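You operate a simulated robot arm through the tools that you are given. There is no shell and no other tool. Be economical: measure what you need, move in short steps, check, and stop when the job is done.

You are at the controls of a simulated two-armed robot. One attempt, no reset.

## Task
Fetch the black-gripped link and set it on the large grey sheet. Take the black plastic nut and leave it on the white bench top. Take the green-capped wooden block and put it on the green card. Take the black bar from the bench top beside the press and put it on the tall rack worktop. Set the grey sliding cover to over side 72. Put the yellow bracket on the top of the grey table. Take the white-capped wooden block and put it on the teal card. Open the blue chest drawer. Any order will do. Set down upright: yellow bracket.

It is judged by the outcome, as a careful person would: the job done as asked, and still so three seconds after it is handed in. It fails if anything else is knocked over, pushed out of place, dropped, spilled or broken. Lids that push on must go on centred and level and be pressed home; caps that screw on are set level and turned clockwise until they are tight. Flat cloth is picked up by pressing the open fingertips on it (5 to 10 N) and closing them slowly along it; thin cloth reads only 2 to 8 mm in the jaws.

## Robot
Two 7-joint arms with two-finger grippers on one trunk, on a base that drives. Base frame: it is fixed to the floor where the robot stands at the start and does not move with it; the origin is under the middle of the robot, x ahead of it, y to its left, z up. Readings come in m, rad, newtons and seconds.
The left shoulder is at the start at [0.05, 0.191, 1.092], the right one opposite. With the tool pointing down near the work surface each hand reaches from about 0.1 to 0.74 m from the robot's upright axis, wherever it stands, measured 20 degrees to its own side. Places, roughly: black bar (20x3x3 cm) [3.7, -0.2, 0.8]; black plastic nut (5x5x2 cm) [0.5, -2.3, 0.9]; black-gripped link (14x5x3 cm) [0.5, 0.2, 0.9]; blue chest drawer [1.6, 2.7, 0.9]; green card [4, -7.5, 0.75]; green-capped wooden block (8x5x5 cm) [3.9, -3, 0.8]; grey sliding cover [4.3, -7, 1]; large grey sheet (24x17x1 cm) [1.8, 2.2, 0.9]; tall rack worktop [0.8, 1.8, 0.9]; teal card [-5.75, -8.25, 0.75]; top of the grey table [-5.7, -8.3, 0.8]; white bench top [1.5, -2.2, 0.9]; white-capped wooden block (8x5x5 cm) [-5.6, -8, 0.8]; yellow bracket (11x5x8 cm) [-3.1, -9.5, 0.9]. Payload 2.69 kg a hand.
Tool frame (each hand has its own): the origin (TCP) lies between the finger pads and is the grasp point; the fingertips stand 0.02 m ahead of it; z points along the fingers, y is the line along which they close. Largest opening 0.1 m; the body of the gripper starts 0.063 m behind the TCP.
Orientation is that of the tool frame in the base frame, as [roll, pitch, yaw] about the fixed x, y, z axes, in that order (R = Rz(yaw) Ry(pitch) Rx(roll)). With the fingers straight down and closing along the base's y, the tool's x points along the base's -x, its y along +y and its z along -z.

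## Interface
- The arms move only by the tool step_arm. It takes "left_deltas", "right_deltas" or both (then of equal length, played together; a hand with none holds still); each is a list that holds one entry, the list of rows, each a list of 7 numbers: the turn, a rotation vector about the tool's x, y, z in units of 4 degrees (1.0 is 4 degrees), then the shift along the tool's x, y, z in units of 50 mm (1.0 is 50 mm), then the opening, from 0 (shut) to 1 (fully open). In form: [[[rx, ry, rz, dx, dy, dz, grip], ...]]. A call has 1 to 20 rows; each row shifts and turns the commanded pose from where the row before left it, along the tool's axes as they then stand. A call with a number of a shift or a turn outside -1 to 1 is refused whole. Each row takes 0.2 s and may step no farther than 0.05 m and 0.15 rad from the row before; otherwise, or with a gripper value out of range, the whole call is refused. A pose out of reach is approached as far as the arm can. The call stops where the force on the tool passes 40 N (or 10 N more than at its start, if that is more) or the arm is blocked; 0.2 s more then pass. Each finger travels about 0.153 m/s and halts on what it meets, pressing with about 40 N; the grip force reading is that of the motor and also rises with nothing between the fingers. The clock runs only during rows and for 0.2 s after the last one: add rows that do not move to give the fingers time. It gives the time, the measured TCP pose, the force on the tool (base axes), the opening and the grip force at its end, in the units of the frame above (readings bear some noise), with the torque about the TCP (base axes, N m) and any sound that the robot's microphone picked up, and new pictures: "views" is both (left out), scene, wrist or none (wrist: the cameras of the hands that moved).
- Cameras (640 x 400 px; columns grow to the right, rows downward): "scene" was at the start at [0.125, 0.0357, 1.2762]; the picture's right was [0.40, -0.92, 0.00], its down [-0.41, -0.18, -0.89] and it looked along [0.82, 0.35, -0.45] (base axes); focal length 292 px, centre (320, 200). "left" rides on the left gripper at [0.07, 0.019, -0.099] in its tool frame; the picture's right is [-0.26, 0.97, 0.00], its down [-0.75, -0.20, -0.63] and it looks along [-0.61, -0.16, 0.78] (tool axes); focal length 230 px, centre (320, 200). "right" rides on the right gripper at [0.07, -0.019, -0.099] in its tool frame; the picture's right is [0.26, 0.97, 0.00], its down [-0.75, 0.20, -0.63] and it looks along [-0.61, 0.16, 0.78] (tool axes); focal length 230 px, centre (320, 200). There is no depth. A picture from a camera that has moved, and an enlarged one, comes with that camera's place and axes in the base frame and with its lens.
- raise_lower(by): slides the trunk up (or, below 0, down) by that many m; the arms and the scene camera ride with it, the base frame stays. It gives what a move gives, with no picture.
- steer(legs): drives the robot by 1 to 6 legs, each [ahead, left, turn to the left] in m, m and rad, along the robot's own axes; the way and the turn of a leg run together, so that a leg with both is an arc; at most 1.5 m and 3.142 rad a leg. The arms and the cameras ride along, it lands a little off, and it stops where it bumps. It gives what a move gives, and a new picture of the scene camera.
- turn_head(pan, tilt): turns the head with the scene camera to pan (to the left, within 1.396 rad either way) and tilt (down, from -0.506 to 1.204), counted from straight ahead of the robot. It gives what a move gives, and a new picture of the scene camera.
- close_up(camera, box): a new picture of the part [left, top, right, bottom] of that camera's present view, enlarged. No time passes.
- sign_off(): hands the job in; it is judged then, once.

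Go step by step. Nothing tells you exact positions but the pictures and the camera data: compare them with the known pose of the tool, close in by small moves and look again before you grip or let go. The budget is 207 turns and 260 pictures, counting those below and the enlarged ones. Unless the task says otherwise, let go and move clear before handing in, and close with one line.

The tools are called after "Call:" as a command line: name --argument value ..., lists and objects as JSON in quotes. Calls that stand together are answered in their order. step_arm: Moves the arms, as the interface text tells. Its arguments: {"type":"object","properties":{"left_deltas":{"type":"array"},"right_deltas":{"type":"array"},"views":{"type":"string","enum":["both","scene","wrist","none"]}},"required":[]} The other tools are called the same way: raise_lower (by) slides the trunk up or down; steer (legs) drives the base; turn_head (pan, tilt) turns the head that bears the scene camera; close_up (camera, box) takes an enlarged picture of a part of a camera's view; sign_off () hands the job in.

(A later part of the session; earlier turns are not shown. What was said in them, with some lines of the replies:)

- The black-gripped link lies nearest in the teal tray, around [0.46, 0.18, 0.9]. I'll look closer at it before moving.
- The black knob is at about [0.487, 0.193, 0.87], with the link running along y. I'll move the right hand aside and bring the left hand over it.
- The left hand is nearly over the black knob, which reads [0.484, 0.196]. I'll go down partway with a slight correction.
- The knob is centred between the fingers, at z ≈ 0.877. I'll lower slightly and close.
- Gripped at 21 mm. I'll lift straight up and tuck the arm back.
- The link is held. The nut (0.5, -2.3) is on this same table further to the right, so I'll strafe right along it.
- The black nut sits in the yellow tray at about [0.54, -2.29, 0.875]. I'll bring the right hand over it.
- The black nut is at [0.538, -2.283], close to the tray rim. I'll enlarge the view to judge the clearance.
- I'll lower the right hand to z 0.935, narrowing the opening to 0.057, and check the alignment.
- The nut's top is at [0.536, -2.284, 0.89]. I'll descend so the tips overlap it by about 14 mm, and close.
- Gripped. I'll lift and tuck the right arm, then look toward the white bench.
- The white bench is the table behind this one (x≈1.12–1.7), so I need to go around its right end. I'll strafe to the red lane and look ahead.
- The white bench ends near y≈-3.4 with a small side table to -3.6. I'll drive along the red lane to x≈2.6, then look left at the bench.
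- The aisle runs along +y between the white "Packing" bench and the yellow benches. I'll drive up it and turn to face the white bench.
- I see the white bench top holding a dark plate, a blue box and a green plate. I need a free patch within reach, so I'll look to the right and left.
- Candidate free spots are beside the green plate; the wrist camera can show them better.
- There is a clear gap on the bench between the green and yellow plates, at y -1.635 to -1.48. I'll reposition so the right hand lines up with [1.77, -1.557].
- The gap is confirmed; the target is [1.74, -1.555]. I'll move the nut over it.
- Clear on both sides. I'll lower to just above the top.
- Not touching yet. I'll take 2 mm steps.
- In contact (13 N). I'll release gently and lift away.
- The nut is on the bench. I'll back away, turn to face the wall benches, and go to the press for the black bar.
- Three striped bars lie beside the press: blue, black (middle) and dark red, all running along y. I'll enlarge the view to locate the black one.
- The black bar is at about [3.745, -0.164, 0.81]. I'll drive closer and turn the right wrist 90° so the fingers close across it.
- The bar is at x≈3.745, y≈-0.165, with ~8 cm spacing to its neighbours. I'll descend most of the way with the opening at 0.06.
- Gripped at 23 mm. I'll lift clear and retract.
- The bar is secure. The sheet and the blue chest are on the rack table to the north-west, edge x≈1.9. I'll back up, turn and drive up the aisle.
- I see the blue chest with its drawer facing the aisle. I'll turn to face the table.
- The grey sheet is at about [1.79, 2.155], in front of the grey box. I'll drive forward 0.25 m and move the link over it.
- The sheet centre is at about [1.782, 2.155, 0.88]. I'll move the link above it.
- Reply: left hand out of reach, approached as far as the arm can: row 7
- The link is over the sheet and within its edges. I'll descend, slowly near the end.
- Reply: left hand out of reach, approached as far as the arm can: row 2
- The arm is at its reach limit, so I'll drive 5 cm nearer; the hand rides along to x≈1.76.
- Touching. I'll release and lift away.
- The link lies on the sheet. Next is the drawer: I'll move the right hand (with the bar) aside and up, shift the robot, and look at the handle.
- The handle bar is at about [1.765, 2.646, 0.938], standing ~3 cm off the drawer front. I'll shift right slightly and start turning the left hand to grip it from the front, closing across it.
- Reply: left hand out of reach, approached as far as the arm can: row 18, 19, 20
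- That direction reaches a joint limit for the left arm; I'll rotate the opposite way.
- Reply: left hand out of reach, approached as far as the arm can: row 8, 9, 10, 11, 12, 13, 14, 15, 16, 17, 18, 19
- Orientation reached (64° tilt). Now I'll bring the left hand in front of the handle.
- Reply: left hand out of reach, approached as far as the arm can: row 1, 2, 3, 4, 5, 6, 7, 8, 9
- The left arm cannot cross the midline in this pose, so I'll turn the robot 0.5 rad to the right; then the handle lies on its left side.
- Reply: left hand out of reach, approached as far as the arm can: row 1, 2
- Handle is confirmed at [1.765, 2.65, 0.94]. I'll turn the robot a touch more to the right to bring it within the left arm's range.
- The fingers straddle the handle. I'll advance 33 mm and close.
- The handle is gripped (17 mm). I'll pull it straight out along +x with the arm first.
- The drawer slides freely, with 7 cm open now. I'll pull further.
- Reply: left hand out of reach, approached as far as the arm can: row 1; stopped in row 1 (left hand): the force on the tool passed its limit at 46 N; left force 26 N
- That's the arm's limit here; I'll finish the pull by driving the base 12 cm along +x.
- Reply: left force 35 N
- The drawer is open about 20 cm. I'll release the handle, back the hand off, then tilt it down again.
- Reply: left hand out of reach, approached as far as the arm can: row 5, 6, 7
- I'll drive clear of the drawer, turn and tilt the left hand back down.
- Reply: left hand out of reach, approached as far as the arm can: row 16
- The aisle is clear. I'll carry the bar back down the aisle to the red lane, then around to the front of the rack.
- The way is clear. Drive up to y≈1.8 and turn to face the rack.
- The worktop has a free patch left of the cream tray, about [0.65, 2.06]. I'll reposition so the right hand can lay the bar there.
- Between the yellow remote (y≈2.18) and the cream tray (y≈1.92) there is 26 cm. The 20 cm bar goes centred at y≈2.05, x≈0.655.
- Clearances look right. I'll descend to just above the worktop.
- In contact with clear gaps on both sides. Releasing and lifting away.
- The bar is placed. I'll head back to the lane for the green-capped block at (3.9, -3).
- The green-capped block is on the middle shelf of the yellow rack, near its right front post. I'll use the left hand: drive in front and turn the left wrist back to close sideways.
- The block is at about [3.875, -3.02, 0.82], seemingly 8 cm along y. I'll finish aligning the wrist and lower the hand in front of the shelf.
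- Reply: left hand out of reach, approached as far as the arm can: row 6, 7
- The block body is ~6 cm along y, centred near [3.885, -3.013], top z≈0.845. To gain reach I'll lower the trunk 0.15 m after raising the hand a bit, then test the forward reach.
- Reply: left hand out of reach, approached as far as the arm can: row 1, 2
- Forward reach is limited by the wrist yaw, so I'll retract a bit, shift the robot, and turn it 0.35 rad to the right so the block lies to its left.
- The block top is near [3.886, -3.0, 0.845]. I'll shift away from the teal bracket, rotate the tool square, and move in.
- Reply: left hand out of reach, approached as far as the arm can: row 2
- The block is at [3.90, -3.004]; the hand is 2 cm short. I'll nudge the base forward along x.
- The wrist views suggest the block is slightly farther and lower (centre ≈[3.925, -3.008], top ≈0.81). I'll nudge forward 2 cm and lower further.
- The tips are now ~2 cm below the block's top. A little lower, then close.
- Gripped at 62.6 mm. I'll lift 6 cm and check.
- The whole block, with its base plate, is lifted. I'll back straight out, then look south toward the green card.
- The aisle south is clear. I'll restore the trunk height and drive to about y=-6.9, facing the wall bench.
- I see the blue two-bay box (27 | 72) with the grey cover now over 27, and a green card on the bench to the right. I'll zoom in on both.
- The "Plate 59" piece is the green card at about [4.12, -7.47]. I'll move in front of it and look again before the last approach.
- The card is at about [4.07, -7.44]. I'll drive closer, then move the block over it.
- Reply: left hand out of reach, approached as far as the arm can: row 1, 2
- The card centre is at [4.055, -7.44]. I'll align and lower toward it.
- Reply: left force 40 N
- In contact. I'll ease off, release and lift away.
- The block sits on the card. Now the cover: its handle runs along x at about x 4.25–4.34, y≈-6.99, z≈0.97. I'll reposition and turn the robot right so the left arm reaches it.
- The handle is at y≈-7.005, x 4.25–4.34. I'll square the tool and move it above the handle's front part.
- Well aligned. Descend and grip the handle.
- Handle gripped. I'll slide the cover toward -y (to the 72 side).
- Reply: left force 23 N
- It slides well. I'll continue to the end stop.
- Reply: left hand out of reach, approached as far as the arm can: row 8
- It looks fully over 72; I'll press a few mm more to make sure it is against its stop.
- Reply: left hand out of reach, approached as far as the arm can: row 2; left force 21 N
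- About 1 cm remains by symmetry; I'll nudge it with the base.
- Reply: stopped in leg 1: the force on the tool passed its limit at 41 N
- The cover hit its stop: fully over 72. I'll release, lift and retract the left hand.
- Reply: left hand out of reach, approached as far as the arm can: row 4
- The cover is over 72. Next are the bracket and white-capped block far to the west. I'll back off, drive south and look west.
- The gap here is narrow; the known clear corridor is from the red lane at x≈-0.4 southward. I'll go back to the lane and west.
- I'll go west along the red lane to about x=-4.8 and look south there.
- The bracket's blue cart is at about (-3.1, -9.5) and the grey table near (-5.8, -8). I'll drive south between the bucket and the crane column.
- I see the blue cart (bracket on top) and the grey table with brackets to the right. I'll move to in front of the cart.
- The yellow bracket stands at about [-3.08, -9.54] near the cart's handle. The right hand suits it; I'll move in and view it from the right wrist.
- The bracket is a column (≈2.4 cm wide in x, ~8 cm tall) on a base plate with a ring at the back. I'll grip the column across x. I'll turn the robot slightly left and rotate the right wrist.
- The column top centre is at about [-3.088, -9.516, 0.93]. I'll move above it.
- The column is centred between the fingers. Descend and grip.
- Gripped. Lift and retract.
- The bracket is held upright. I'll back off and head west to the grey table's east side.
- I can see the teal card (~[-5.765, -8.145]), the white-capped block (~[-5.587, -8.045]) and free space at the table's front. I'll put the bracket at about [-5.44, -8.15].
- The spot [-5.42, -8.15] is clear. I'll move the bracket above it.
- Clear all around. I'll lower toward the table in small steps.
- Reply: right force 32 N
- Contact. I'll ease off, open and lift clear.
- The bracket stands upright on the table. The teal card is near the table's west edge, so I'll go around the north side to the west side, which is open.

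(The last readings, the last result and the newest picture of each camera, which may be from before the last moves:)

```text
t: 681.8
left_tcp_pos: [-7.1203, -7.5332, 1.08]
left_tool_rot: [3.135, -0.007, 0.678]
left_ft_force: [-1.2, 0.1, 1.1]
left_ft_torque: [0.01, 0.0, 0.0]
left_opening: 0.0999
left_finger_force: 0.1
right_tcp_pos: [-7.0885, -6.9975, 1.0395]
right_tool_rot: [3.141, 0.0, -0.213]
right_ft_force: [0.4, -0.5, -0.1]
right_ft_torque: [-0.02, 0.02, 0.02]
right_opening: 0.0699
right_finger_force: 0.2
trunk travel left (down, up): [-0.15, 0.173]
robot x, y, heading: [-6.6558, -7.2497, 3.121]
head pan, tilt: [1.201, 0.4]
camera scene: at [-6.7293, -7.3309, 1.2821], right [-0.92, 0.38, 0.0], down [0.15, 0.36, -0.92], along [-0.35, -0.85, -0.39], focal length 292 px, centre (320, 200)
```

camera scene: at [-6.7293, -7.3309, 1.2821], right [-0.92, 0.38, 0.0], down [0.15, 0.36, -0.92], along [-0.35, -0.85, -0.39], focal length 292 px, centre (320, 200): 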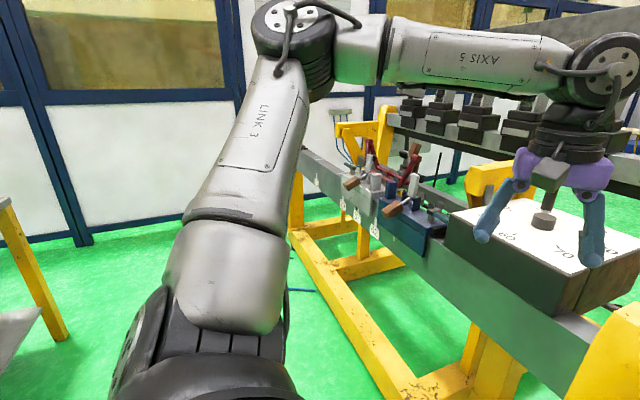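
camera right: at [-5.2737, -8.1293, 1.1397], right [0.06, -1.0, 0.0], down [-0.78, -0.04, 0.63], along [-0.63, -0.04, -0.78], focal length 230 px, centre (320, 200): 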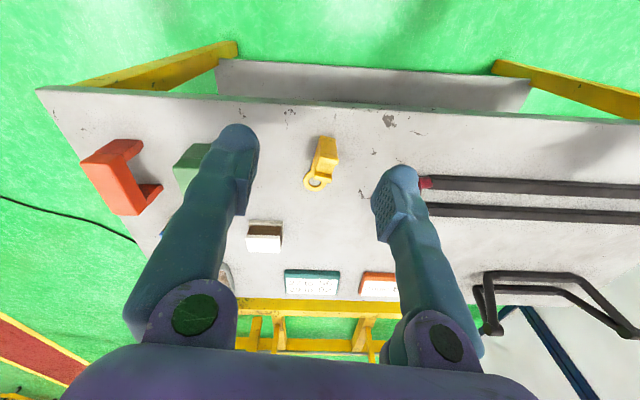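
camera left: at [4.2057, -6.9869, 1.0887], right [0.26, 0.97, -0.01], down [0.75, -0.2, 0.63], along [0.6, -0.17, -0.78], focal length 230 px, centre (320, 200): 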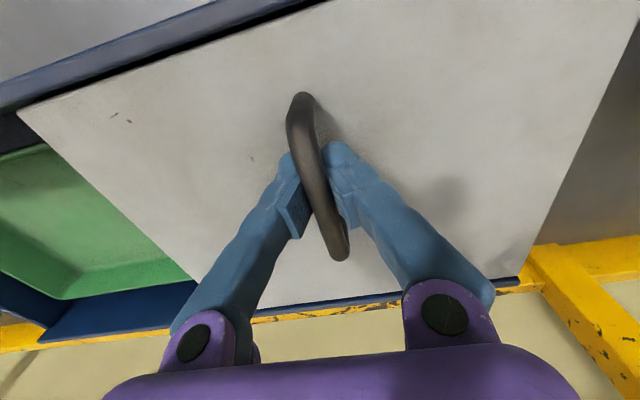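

The yellow rack is closer than I thought and the left hand is near its top, so I'll back away first, then turn and come down along the table's west side.

Call:
steer --legs '[[-0.25, 0, 0], [0, 0, 2.562], [0.52, -0.6, 0]]'

Call:
turn_head --pan 0.5 --tilt 0.6

```text
t: 695.0
left_tcp_pos: [-5.7257, -8.0085, 1.0801]
left_tool_rot: [3.135, -0.009, -2.992]
left_ft_force: [0.7, 0.6, 0.4]
left_ft_torque: [-0.05, 0.03, -0.03]
left_opening: 0.1001
left_finger_force: 0.1
right_tcp_pos: [-6.0252, -8.4563, 1.0405]
right_tool_rot: [3.141, -0.001, 2.4]
right_ft_force: [0.2, -0.4, 0.2]
right_ft_torque: [0.02, -0.02, 0.02]
right_opening: 0.07
right_finger_force: 0.0
trunk travel left (down, up): [-0.15, 0.173]
robot x, y, heading: [-6.2749, -8.0226, -0.547]
head pan, tilt: [1.201, 0.4]
camera scene: at [-6.1655, -7.9879, 1.2821], right [0.61, -0.79, 0.0], down [-0.31, -0.24, -0.92], along [0.73, 0.56, -0.39], focal length 292 px, centre (320, 200)
```

scene: 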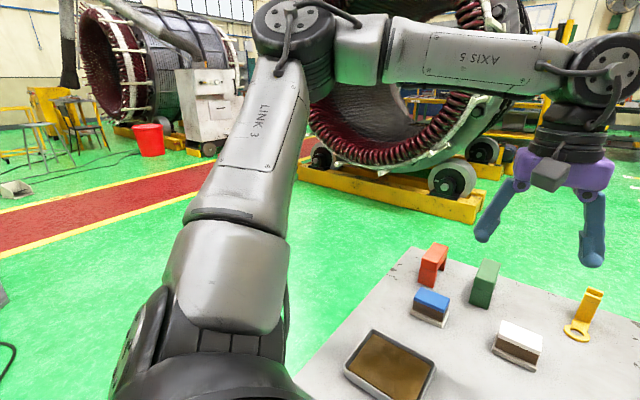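

```text
t: 696.1
left_tcp_pos: [-5.7257, -8.0089, 1.0811]
left_tool_rot: [3.135, -0.009, -2.99]
left_ft_force: [0.2, 0.1, 0.4]
left_ft_torque: [-0.02, 0.0, 0.02]
left_opening: 0.0998
left_finger_force: 0.0
right_tcp_pos: [-6.0245, -8.4552, 1.0402]
right_tool_rot: [-3.141, 0.0, 2.401]
right_ft_force: [0.0, 0.2, 0.1]
right_ft_torque: [-0.01, -0.02, 0.0]
right_opening: 0.0701
right_finger_force: 0.0
trunk travel left (down, up): [-0.15, 0.173]
robot x, y, heading: [-6.2741, -8.0203, -0.547]
head pan, tilt: [0.499, 0.6]
camera scene: at [-6.1508, -8.0482, 1.2639], right [-0.05, -1.0, 0.0], down [-0.56, 0.03, -0.83], along [0.82, -0.04, -0.56], focal length 292 px, centre (320, 200)
```

scene: 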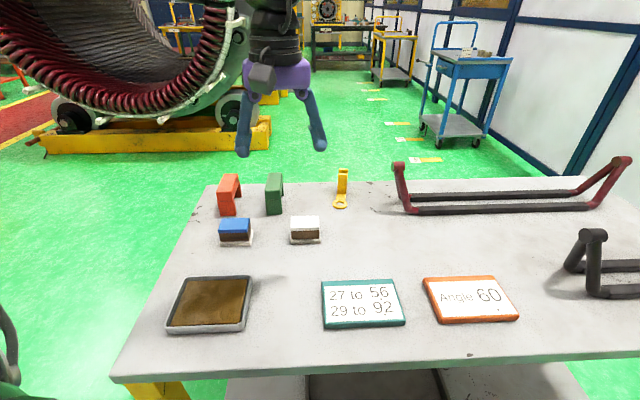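

A clear view now: the white-capped block is at about [-5.63, -8.04], and the teal card at about [-5.82, -8.137]. I'll bring the left hand over the block.

Call:
step_arm --left_deltas '[[[0, 0, 1, 0, 0, 0, 1], [0, 0, 1, 0, 0, 0, 1], [0, 0, 0, -0.424, -0.124, 0.6, 1], [0, 0, 0, -0.424, -0.124, 0.6, 1], [0, 0, 0, -0.424, -0.124, 0.6, 1], [0, 0, 0, -0.424, -0.124, 0.6, 1], [0, 0, 0, -0.424, -0.124, 0.6, 1], [0, 0, 0, 0, 0, 0, 1]]]' --views "both"

```text
t: 697.9
left_tcp_pos: [-5.6234, -8.0377, 0.9279]
left_tool_rot: [3.138, -0.01, -3.131]
left_ft_force: [0.1, -1.0, -0.2]
left_ft_torque: [0.0, -0.01, 0.0]
left_opening: 0.1003
left_finger_force: 0.2
right_tcp_pos: [-6.0246, -8.4558, 1.041]
right_tool_rot: [3.141, 0.0, 2.4]
right_ft_force: [-0.6, -1.1, -0.2]
right_ft_torque: [0.0, -0.01, 0.02]
right_opening: 0.0703
right_finger_force: 0.0
trunk travel left (down, up): [-0.15, 0.173]
robot x, y, heading: [-6.2735, -8.0224, -0.546]
head pan, tilt: [0.499, 0.6]
camera scene: at [-6.1512, -8.0482, 1.264], right [-0.05, -1.0, 0.0], down [-0.56, 0.03, -0.83], along [0.82, -0.04, -0.56], focal length 292 px, centre (320, 200)
camera left: at [-5.6931, -8.0199, 1.0292], right [0.25, 0.97, 0.0], down [0.76, -0.2, 0.62], along [0.6, -0.15, -0.78], focal length 230 px, centre (320, 200)
```

scene: 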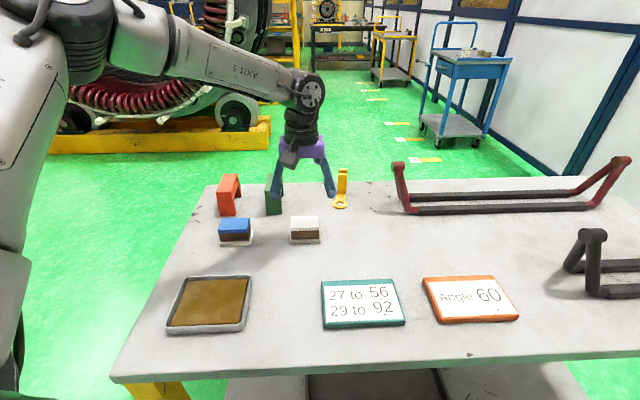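
left: 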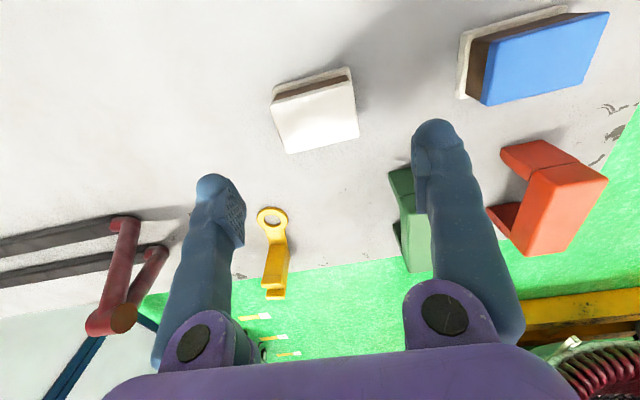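

The block centre is at [-5.641, -8.035]. Align and descend.

Call:
step_arm --left_deltas '[[[0, 0, 0, 0.36, 0.05, 0.3, 1], [0, 0, 0, 0, 0, 0.5, 1], [0, 0, 0, 0, 0, 0.3, 1], [0, 0, 0, 0, 0, 0, 1]]]' --views "wrist"

```text
t: 698.9
left_tcp_pos: [-5.6417, -8.0344, 0.8738]
left_tool_rot: [3.136, -0.008, -3.131]
left_ft_force: [-0.2, 0.1, -0.1]
left_ft_torque: [0.0, -0.01, 0.0]
left_opening: 0.1
left_finger_force: 0.1
right_tcp_pos: [-6.0242, -8.4558, 1.0399]
right_tool_rot: [-3.141, 0.0, 2.401]
right_ft_force: [-0.8, -0.3, 0.9]
right_ft_torque: [-0.02, -0.03, 0.02]
right_opening: 0.07
right_finger_force: 0.0
trunk travel left (down, up): [-0.15, 0.173]
robot x, y, heading: [-6.2721, -8.0251, -0.551]
head pan, tilt: [0.499, 0.6]
camera left: at [-5.7092, -8.0171, 0.9751], right [0.25, 0.97, 0.0], down [0.76, -0.2, 0.62], along [0.6, -0.15, -0.78], focal length 230 px, centre (320, 200)
```

left: 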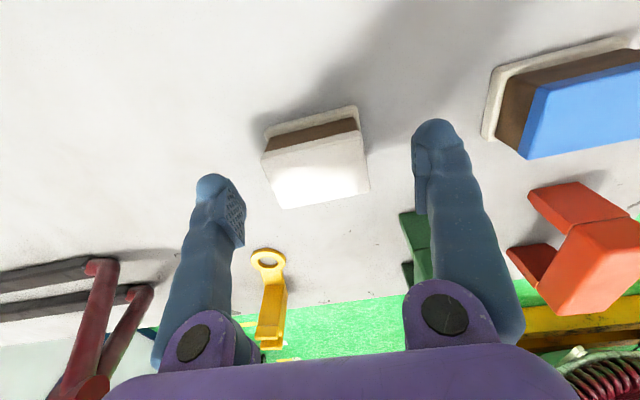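

Call:
step_arm --left_deltas '[[[0, 0, 0, 0, 0, 0.3, 1], [0, 0, 0, 0, 0, 0.2, 1], [0, 0, 0, 0, 0, 0, 0.8], [0, 0, 0, 0, 0, 0, 0.65], [0, 0, 0, 0, 0, 0, 0.5], [0, 0, 0, 0, 0, 0, 0.3], [0, 0, 0, 0, 0, 0, 0.3]]]' --views "wrist"

```text
t: 700.5
left_tcp_pos: [-5.6414, -8.0353, 0.8494]
left_tool_rot: [3.135, -0.01, -3.131]
left_ft_force: [0.2, -0.8, 0.8]
left_ft_torque: [0.0, -0.08, 0.01]
left_opening: 0.0627
left_finger_force: 39.9
right_tcp_pos: [-6.0252, -8.456, 1.0396]
right_tool_rot: [3.141, -0.002, 2.398]
right_ft_force: [0.6, -0.1, -0.5]
right_ft_torque: [-0.06, 0.0, 0.0]
right_opening: 0.07
right_finger_force: 0.1
trunk travel left (down, up): [-0.15, 0.173]
robot x, y, heading: [-6.2732, -8.0231, -0.551]
head pan, tilt: [0.499, 0.6]
camera left: at [-5.7095, -8.0186, 0.9504], right [0.25, 0.97, 0.0], down [0.76, -0.2, 0.62], along [0.6, -0.15, -0.78], focal length 230 px, centre (320, 200)
```

left: 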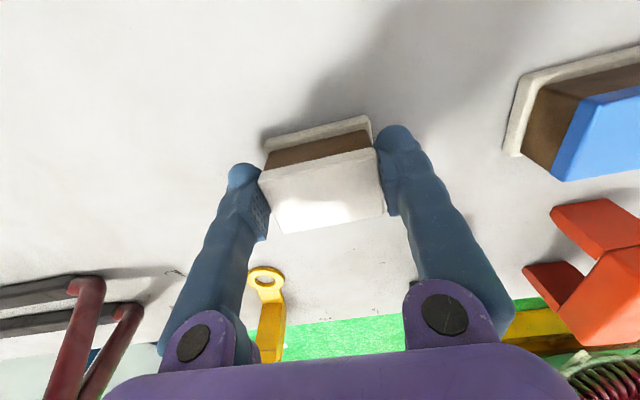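

Gripped. Lift and carry to above the teal card.

Call:
step_arm --left_deltas '[[[0, 0, 0, 0, 0, -0.3, 0.3], [0, 0, 0, 0, 0, -0.6, 0.3], [0, 0, 0, 0, 0, -0.6, 0.3], [0, 0, 0, 0.716, -0.41, 0, 0.3], [0, 0, 0, 0.716, -0.41, 0, 0.3], [0, 0, 0, 0.716, -0.41, 0, 0.3], [0, 0, 0, 0.716, -0.41, 0, 0.3], [0, 0, 0, 0.716, -0.41, 0, 0.3], [0, 0, 0, 0, 0, 0, 0.3]]]' --views "both"

```text
t: 702.5
left_tcp_pos: [-5.8174, -8.1336, 0.928]
left_tool_rot: [3.138, -0.01, -3.131]
left_ft_force: [0.6, -0.2, 0.0]
left_ft_torque: [-0.03, 0.01, -0.01]
left_opening: 0.0626
left_finger_force: 39.9
left hand out of reach, approached as far as the arm can: row 8
right_tcp_pos: [-6.0247, -8.4549, 1.04]
right_tool_rot: [3.141, 0.0, 2.398]
right_ft_force: [0.7, 0.2, -0.1]
right_ft_torque: [0.01, 0.0, -0.02]
right_opening: 0.0699
right_finger_force: 0.2
trunk travel left (down, up): [-0.15, 0.173]
robot x, y, heading: [-6.2733, -8.0227, -0.547]
head pan, tilt: [0.499, 0.6]
camera scene: at [-6.1508, -8.0483, 1.2639], right [-0.05, -1.0, 0.0], down [-0.56, 0.03, -0.83], along [0.82, -0.04, -0.56], focal length 292 px, centre (320, 200)
camera left: at [-5.8861, -8.1173, 1.029], right [0.25, 0.97, 0.0], down [0.76, -0.19, 0.62], along [0.6, -0.15, -0.78], focal length 230 px, centre (320, 200)
```

scene: 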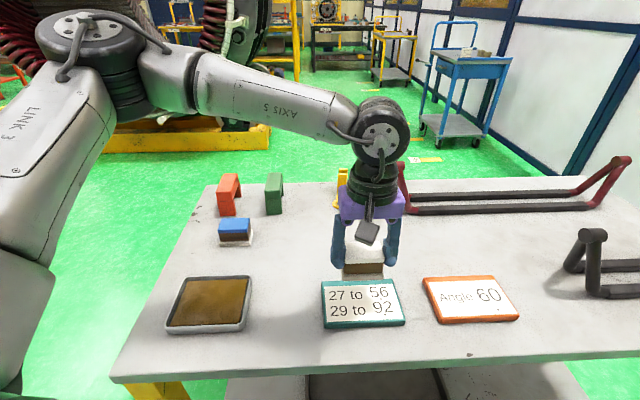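
left: 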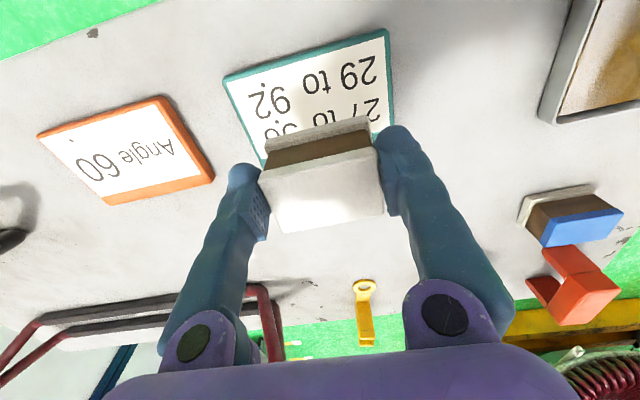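

The block is over the card, slightly toward its far side but within it. I'll nudge and lower.

Call:
step_arm --left_deltas '[[[0, 0, 0, 0.15, -0.03, 0.3, 0.3], [0, 0, 0, 0.15, 0, 0.3, 0.3], [0, 0, 0, 0, 0, 0.3, 0.3], [0, 0, 0, 0, 0, 0.2, 0.3], [0, 0, 0, 0, 0, 0, 0.3]]]' --views "both"

```text
t: 703.7
left_tcp_pos: [-5.8296, -8.1184, 0.8777]
left_tool_rot: [3.137, -0.012, -3.132]
left_ft_force: [-0.2, -0.1, -0.5]
left_ft_torque: [-0.04, 0.0, 0.01]
left_opening: 0.0625
left_finger_force: 40.3
left hand out of reach, approached as far as the arm can: row 1, 2, 3, 4
right_tcp_pos: [-6.0247, -8.4554, 1.0391]
right_tool_rot: [3.141, 0.0, 2.399]
right_ft_force: [0.2, 0.3, -0.7]
right_ft_torque: [0.0, 0.05, 0.0]
right_opening: 0.0699
right_finger_force: 0.0
trunk travel left (down, up): [-0.15, 0.173]
robot x, y, heading: [-6.273, -8.0228, -0.546]
head pan, tilt: [0.499, 0.6]
camera scene: at [-6.1508, -8.0483, 1.2639], right [-0.05, -1.0, 0.0], down [-0.56, 0.03, -0.83], along [0.82, -0.04, -0.56], focal length 292 px, centre (320, 200)
camera left: at [-5.8995, -8.1009, 0.9796], right [0.25, 0.97, 0.0], down [0.76, -0.19, 0.62], along [0.6, -0.15, -0.78], focal length 230 px, centre (320, 200)
```

scene: 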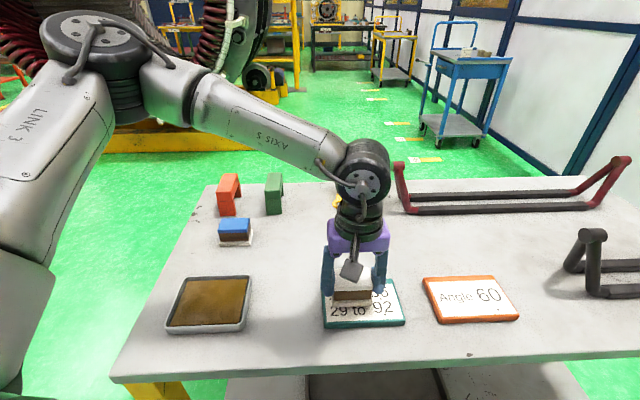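
left: 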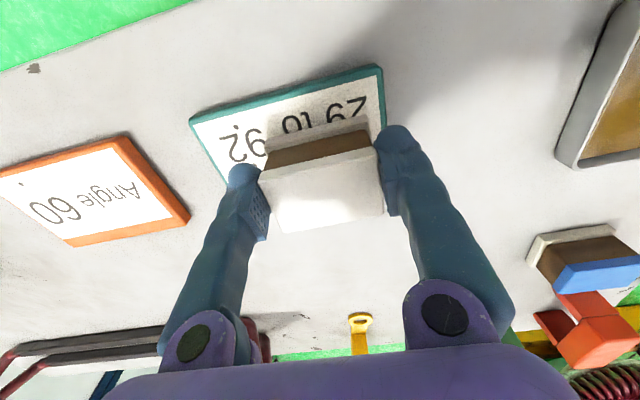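

The hand drifted 1.8 cm off-centre at its limit; I'll correct with a small base move.

Call:
steer --legs '[[0.009, -0.016, 0]]'

Call:
step_arm --left_deltas '[[[0, 0, 0, 0, 0, 0.08, 0.3], [0, 0, 0, 0, 0, 0.06, 0.3], [0, 0, 0, 0, 0, 0.04, 0.3], [0, 0, 0, 0, 0, 0, 0.3]]]' --views "wrist"

```text
t: 704.5
left_tcp_pos: [-5.8319, -8.1371, 0.8787]
left_tool_rot: [3.138, -0.011, -3.131]
left_ft_force: [0.0, 0.0, -1.1]
left_ft_torque: [0.05, 0.0, 0.0]
left_opening: 0.0626
left_finger_force: 40.0
right_tcp_pos: [-6.0248, -8.4741, 1.0394]
right_tool_rot: [3.14, 0.0, 2.399]
right_ft_force: [-0.4, -0.2, -0.6]
right_ft_torque: [-0.01, 0.02, 0.02]
right_opening: 0.0699
right_finger_force: 0.0
trunk travel left (down, up): [-0.15, 0.173]
robot x, y, heading: [-6.2761, -8.0396, -0.545]
head pan, tilt: [0.499, 0.6]
camera scene: at [-6.1515, -8.0672, 1.2639], right [-0.05, -1.0, 0.0], down [-0.56, 0.03, -0.83], along [0.82, -0.04, -0.56], focal length 292 px, centre (320, 200)
```

scene: 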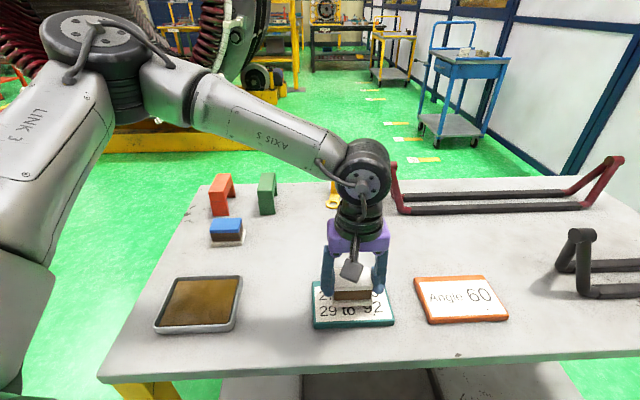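

```text
t: 705.5
left_tcp_pos: [-5.8307, -8.1328, 0.8702]
left_tool_rot: [3.139, -0.011, -3.131]
left_ft_force: [-0.1, 0.3, -0.2]
left_ft_torque: [0.0, 0.01, 0.01]
left_opening: 0.0627
left_finger_force: 40.2
right_tcp_pos: [-6.0256, -8.4744, 1.0395]
right_tool_rot: [-3.141, 0.0, 2.4]
right_ft_force: [0.5, 0.1, 0.3]
right_ft_torque: [-0.02, 0.03, 0.03]
right_opening: 0.07
right_finger_force: 0.0
trunk travel left (down, up): [-0.15, 0.173]
robot x, y, heading: [-6.2792, -8.0379, -0.544]
head pan, tilt: [0.499, 0.6]
camera left: at [-5.9, -8.1159, 0.9717], right [0.25, 0.97, 0.0], down [0.76, -0.19, 0.62], along [0.6, -0.15, -0.78], focal length 230 px, centre (320, 200)
```

left: 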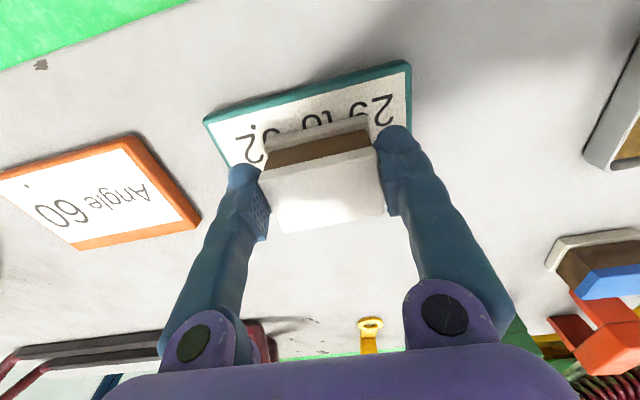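

Centred well. Continue the last millimetres down.

Call:
step_arm --left_deltas '[[[0, 0, 0, 0, 0, 0.05, 0.3], [0, 0, 0, 0, 0, 0.05, 0.3], [0, 0, 0, 0, 0, 0.04, 0.3], [0, 0, 0, 0, 0, 0, 0.3]]]' --views "none"

```text
t: 706.5
left_tcp_pos: [-5.8303, -8.1315, 0.8648]
left_tool_rot: [3.139, -0.008, -3.13]
left_ft_force: [-0.1, -1.1, 4.1]
left_ft_torque: [0.1, -0.07, -0.02]
left_opening: 0.0625
left_finger_force: 40.7
left hand out of reach, approached as far as the arm can: row 1
right_tcp_pos: [-6.0252, -8.4741, 1.04]
right_tool_rot: [3.141, 0.001, 2.399]
right_ft_force: [-0.2, 0.2, 0.2]
right_ft_torque: [0.01, 0.03, 0.01]
right_opening: 0.07
right_finger_force: 0.0
trunk travel left (down, up): [-0.15, 0.173]
robot x, y, heading: [-6.2729, -8.0395, -0.55]
head pan, tilt: [0.499, 0.6]
```

Touching. Release and lift away.

Call:
step_arm --left_deltas '[[[0, 0, 0, 0, 0, 0.02, 0.3], [0, 0, 0, 0, 0, 0, 0.75], [0, 0, 0, 0, 0, 0, 0.9], [0, 0, 0, 0, 0, 0, 0.9], [0, 0, 0, 0, 0, -0.4, 0.9], [0, 0, 0, 0, 0, -0.8, 0.9], [0, 0, 0, 0, 0, -0.9, 0.9], [0, 0, 0, 0, 0, -0.9, 0.9], [0, 0, 0, -0.5, 0.7, 0, 0.9], [0, 0, 0, -0.5, 0.7, 0, 0.9], [0, 0, 0, -0.5, 0.7, 0, 0.9]]]' --views "scene"

```text
t: 708.9
left_tcp_pos: [-5.7573, -8.0245, 1.0111]
left_tool_rot: [3.14, -0.011, -3.132]
left_ft_force: [0.4, -0.2, -0.4]
left_ft_torque: [0.01, -0.01, 0.0]
left_opening: 0.0901
left_finger_force: 0.0
right_tcp_pos: [-6.0258, -8.4734, 1.0401]
right_tool_rot: [-3.141, 0.001, 2.399]
right_ft_force: [0.5, -0.1, -0.2]
right_ft_torque: [-0.01, -0.03, -0.01]
right_opening: 0.0703
right_finger_force: 0.1
trunk travel left (down, up): [-0.15, 0.173]
robot x, y, heading: [-6.2733, -8.0415, -0.544]
head pan, tilt: [0.499, 0.6]
camera scene: at [-6.1513, -8.0656, 1.2639], right [-0.05, -1.0, 0.0], down [-0.56, 0.03, -0.82], along [0.82, -0.04, -0.57], focal length 292 px, centre (320, 200)
```

scene: 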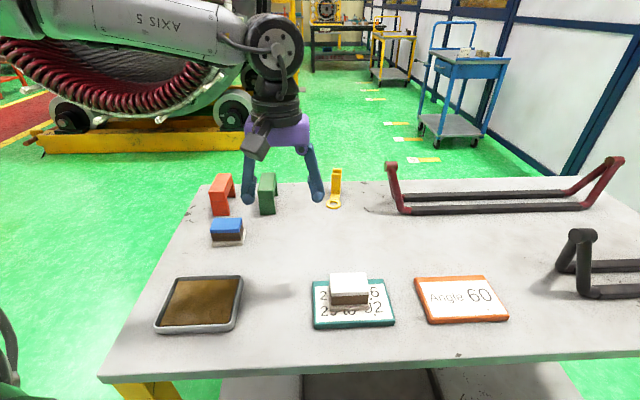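

The white-capped block rests on the teal card, the bracket stands upright on the grey table, and both hands are empty and clear. All eight jobs are done, so I'm handing in.

Call:
sign_off

```text
The job is handed in.
```

All eight jobs are done as asked and handed in; I checked each one when I finished it but did not go back to look again, and the drawer is open about 20 cm.
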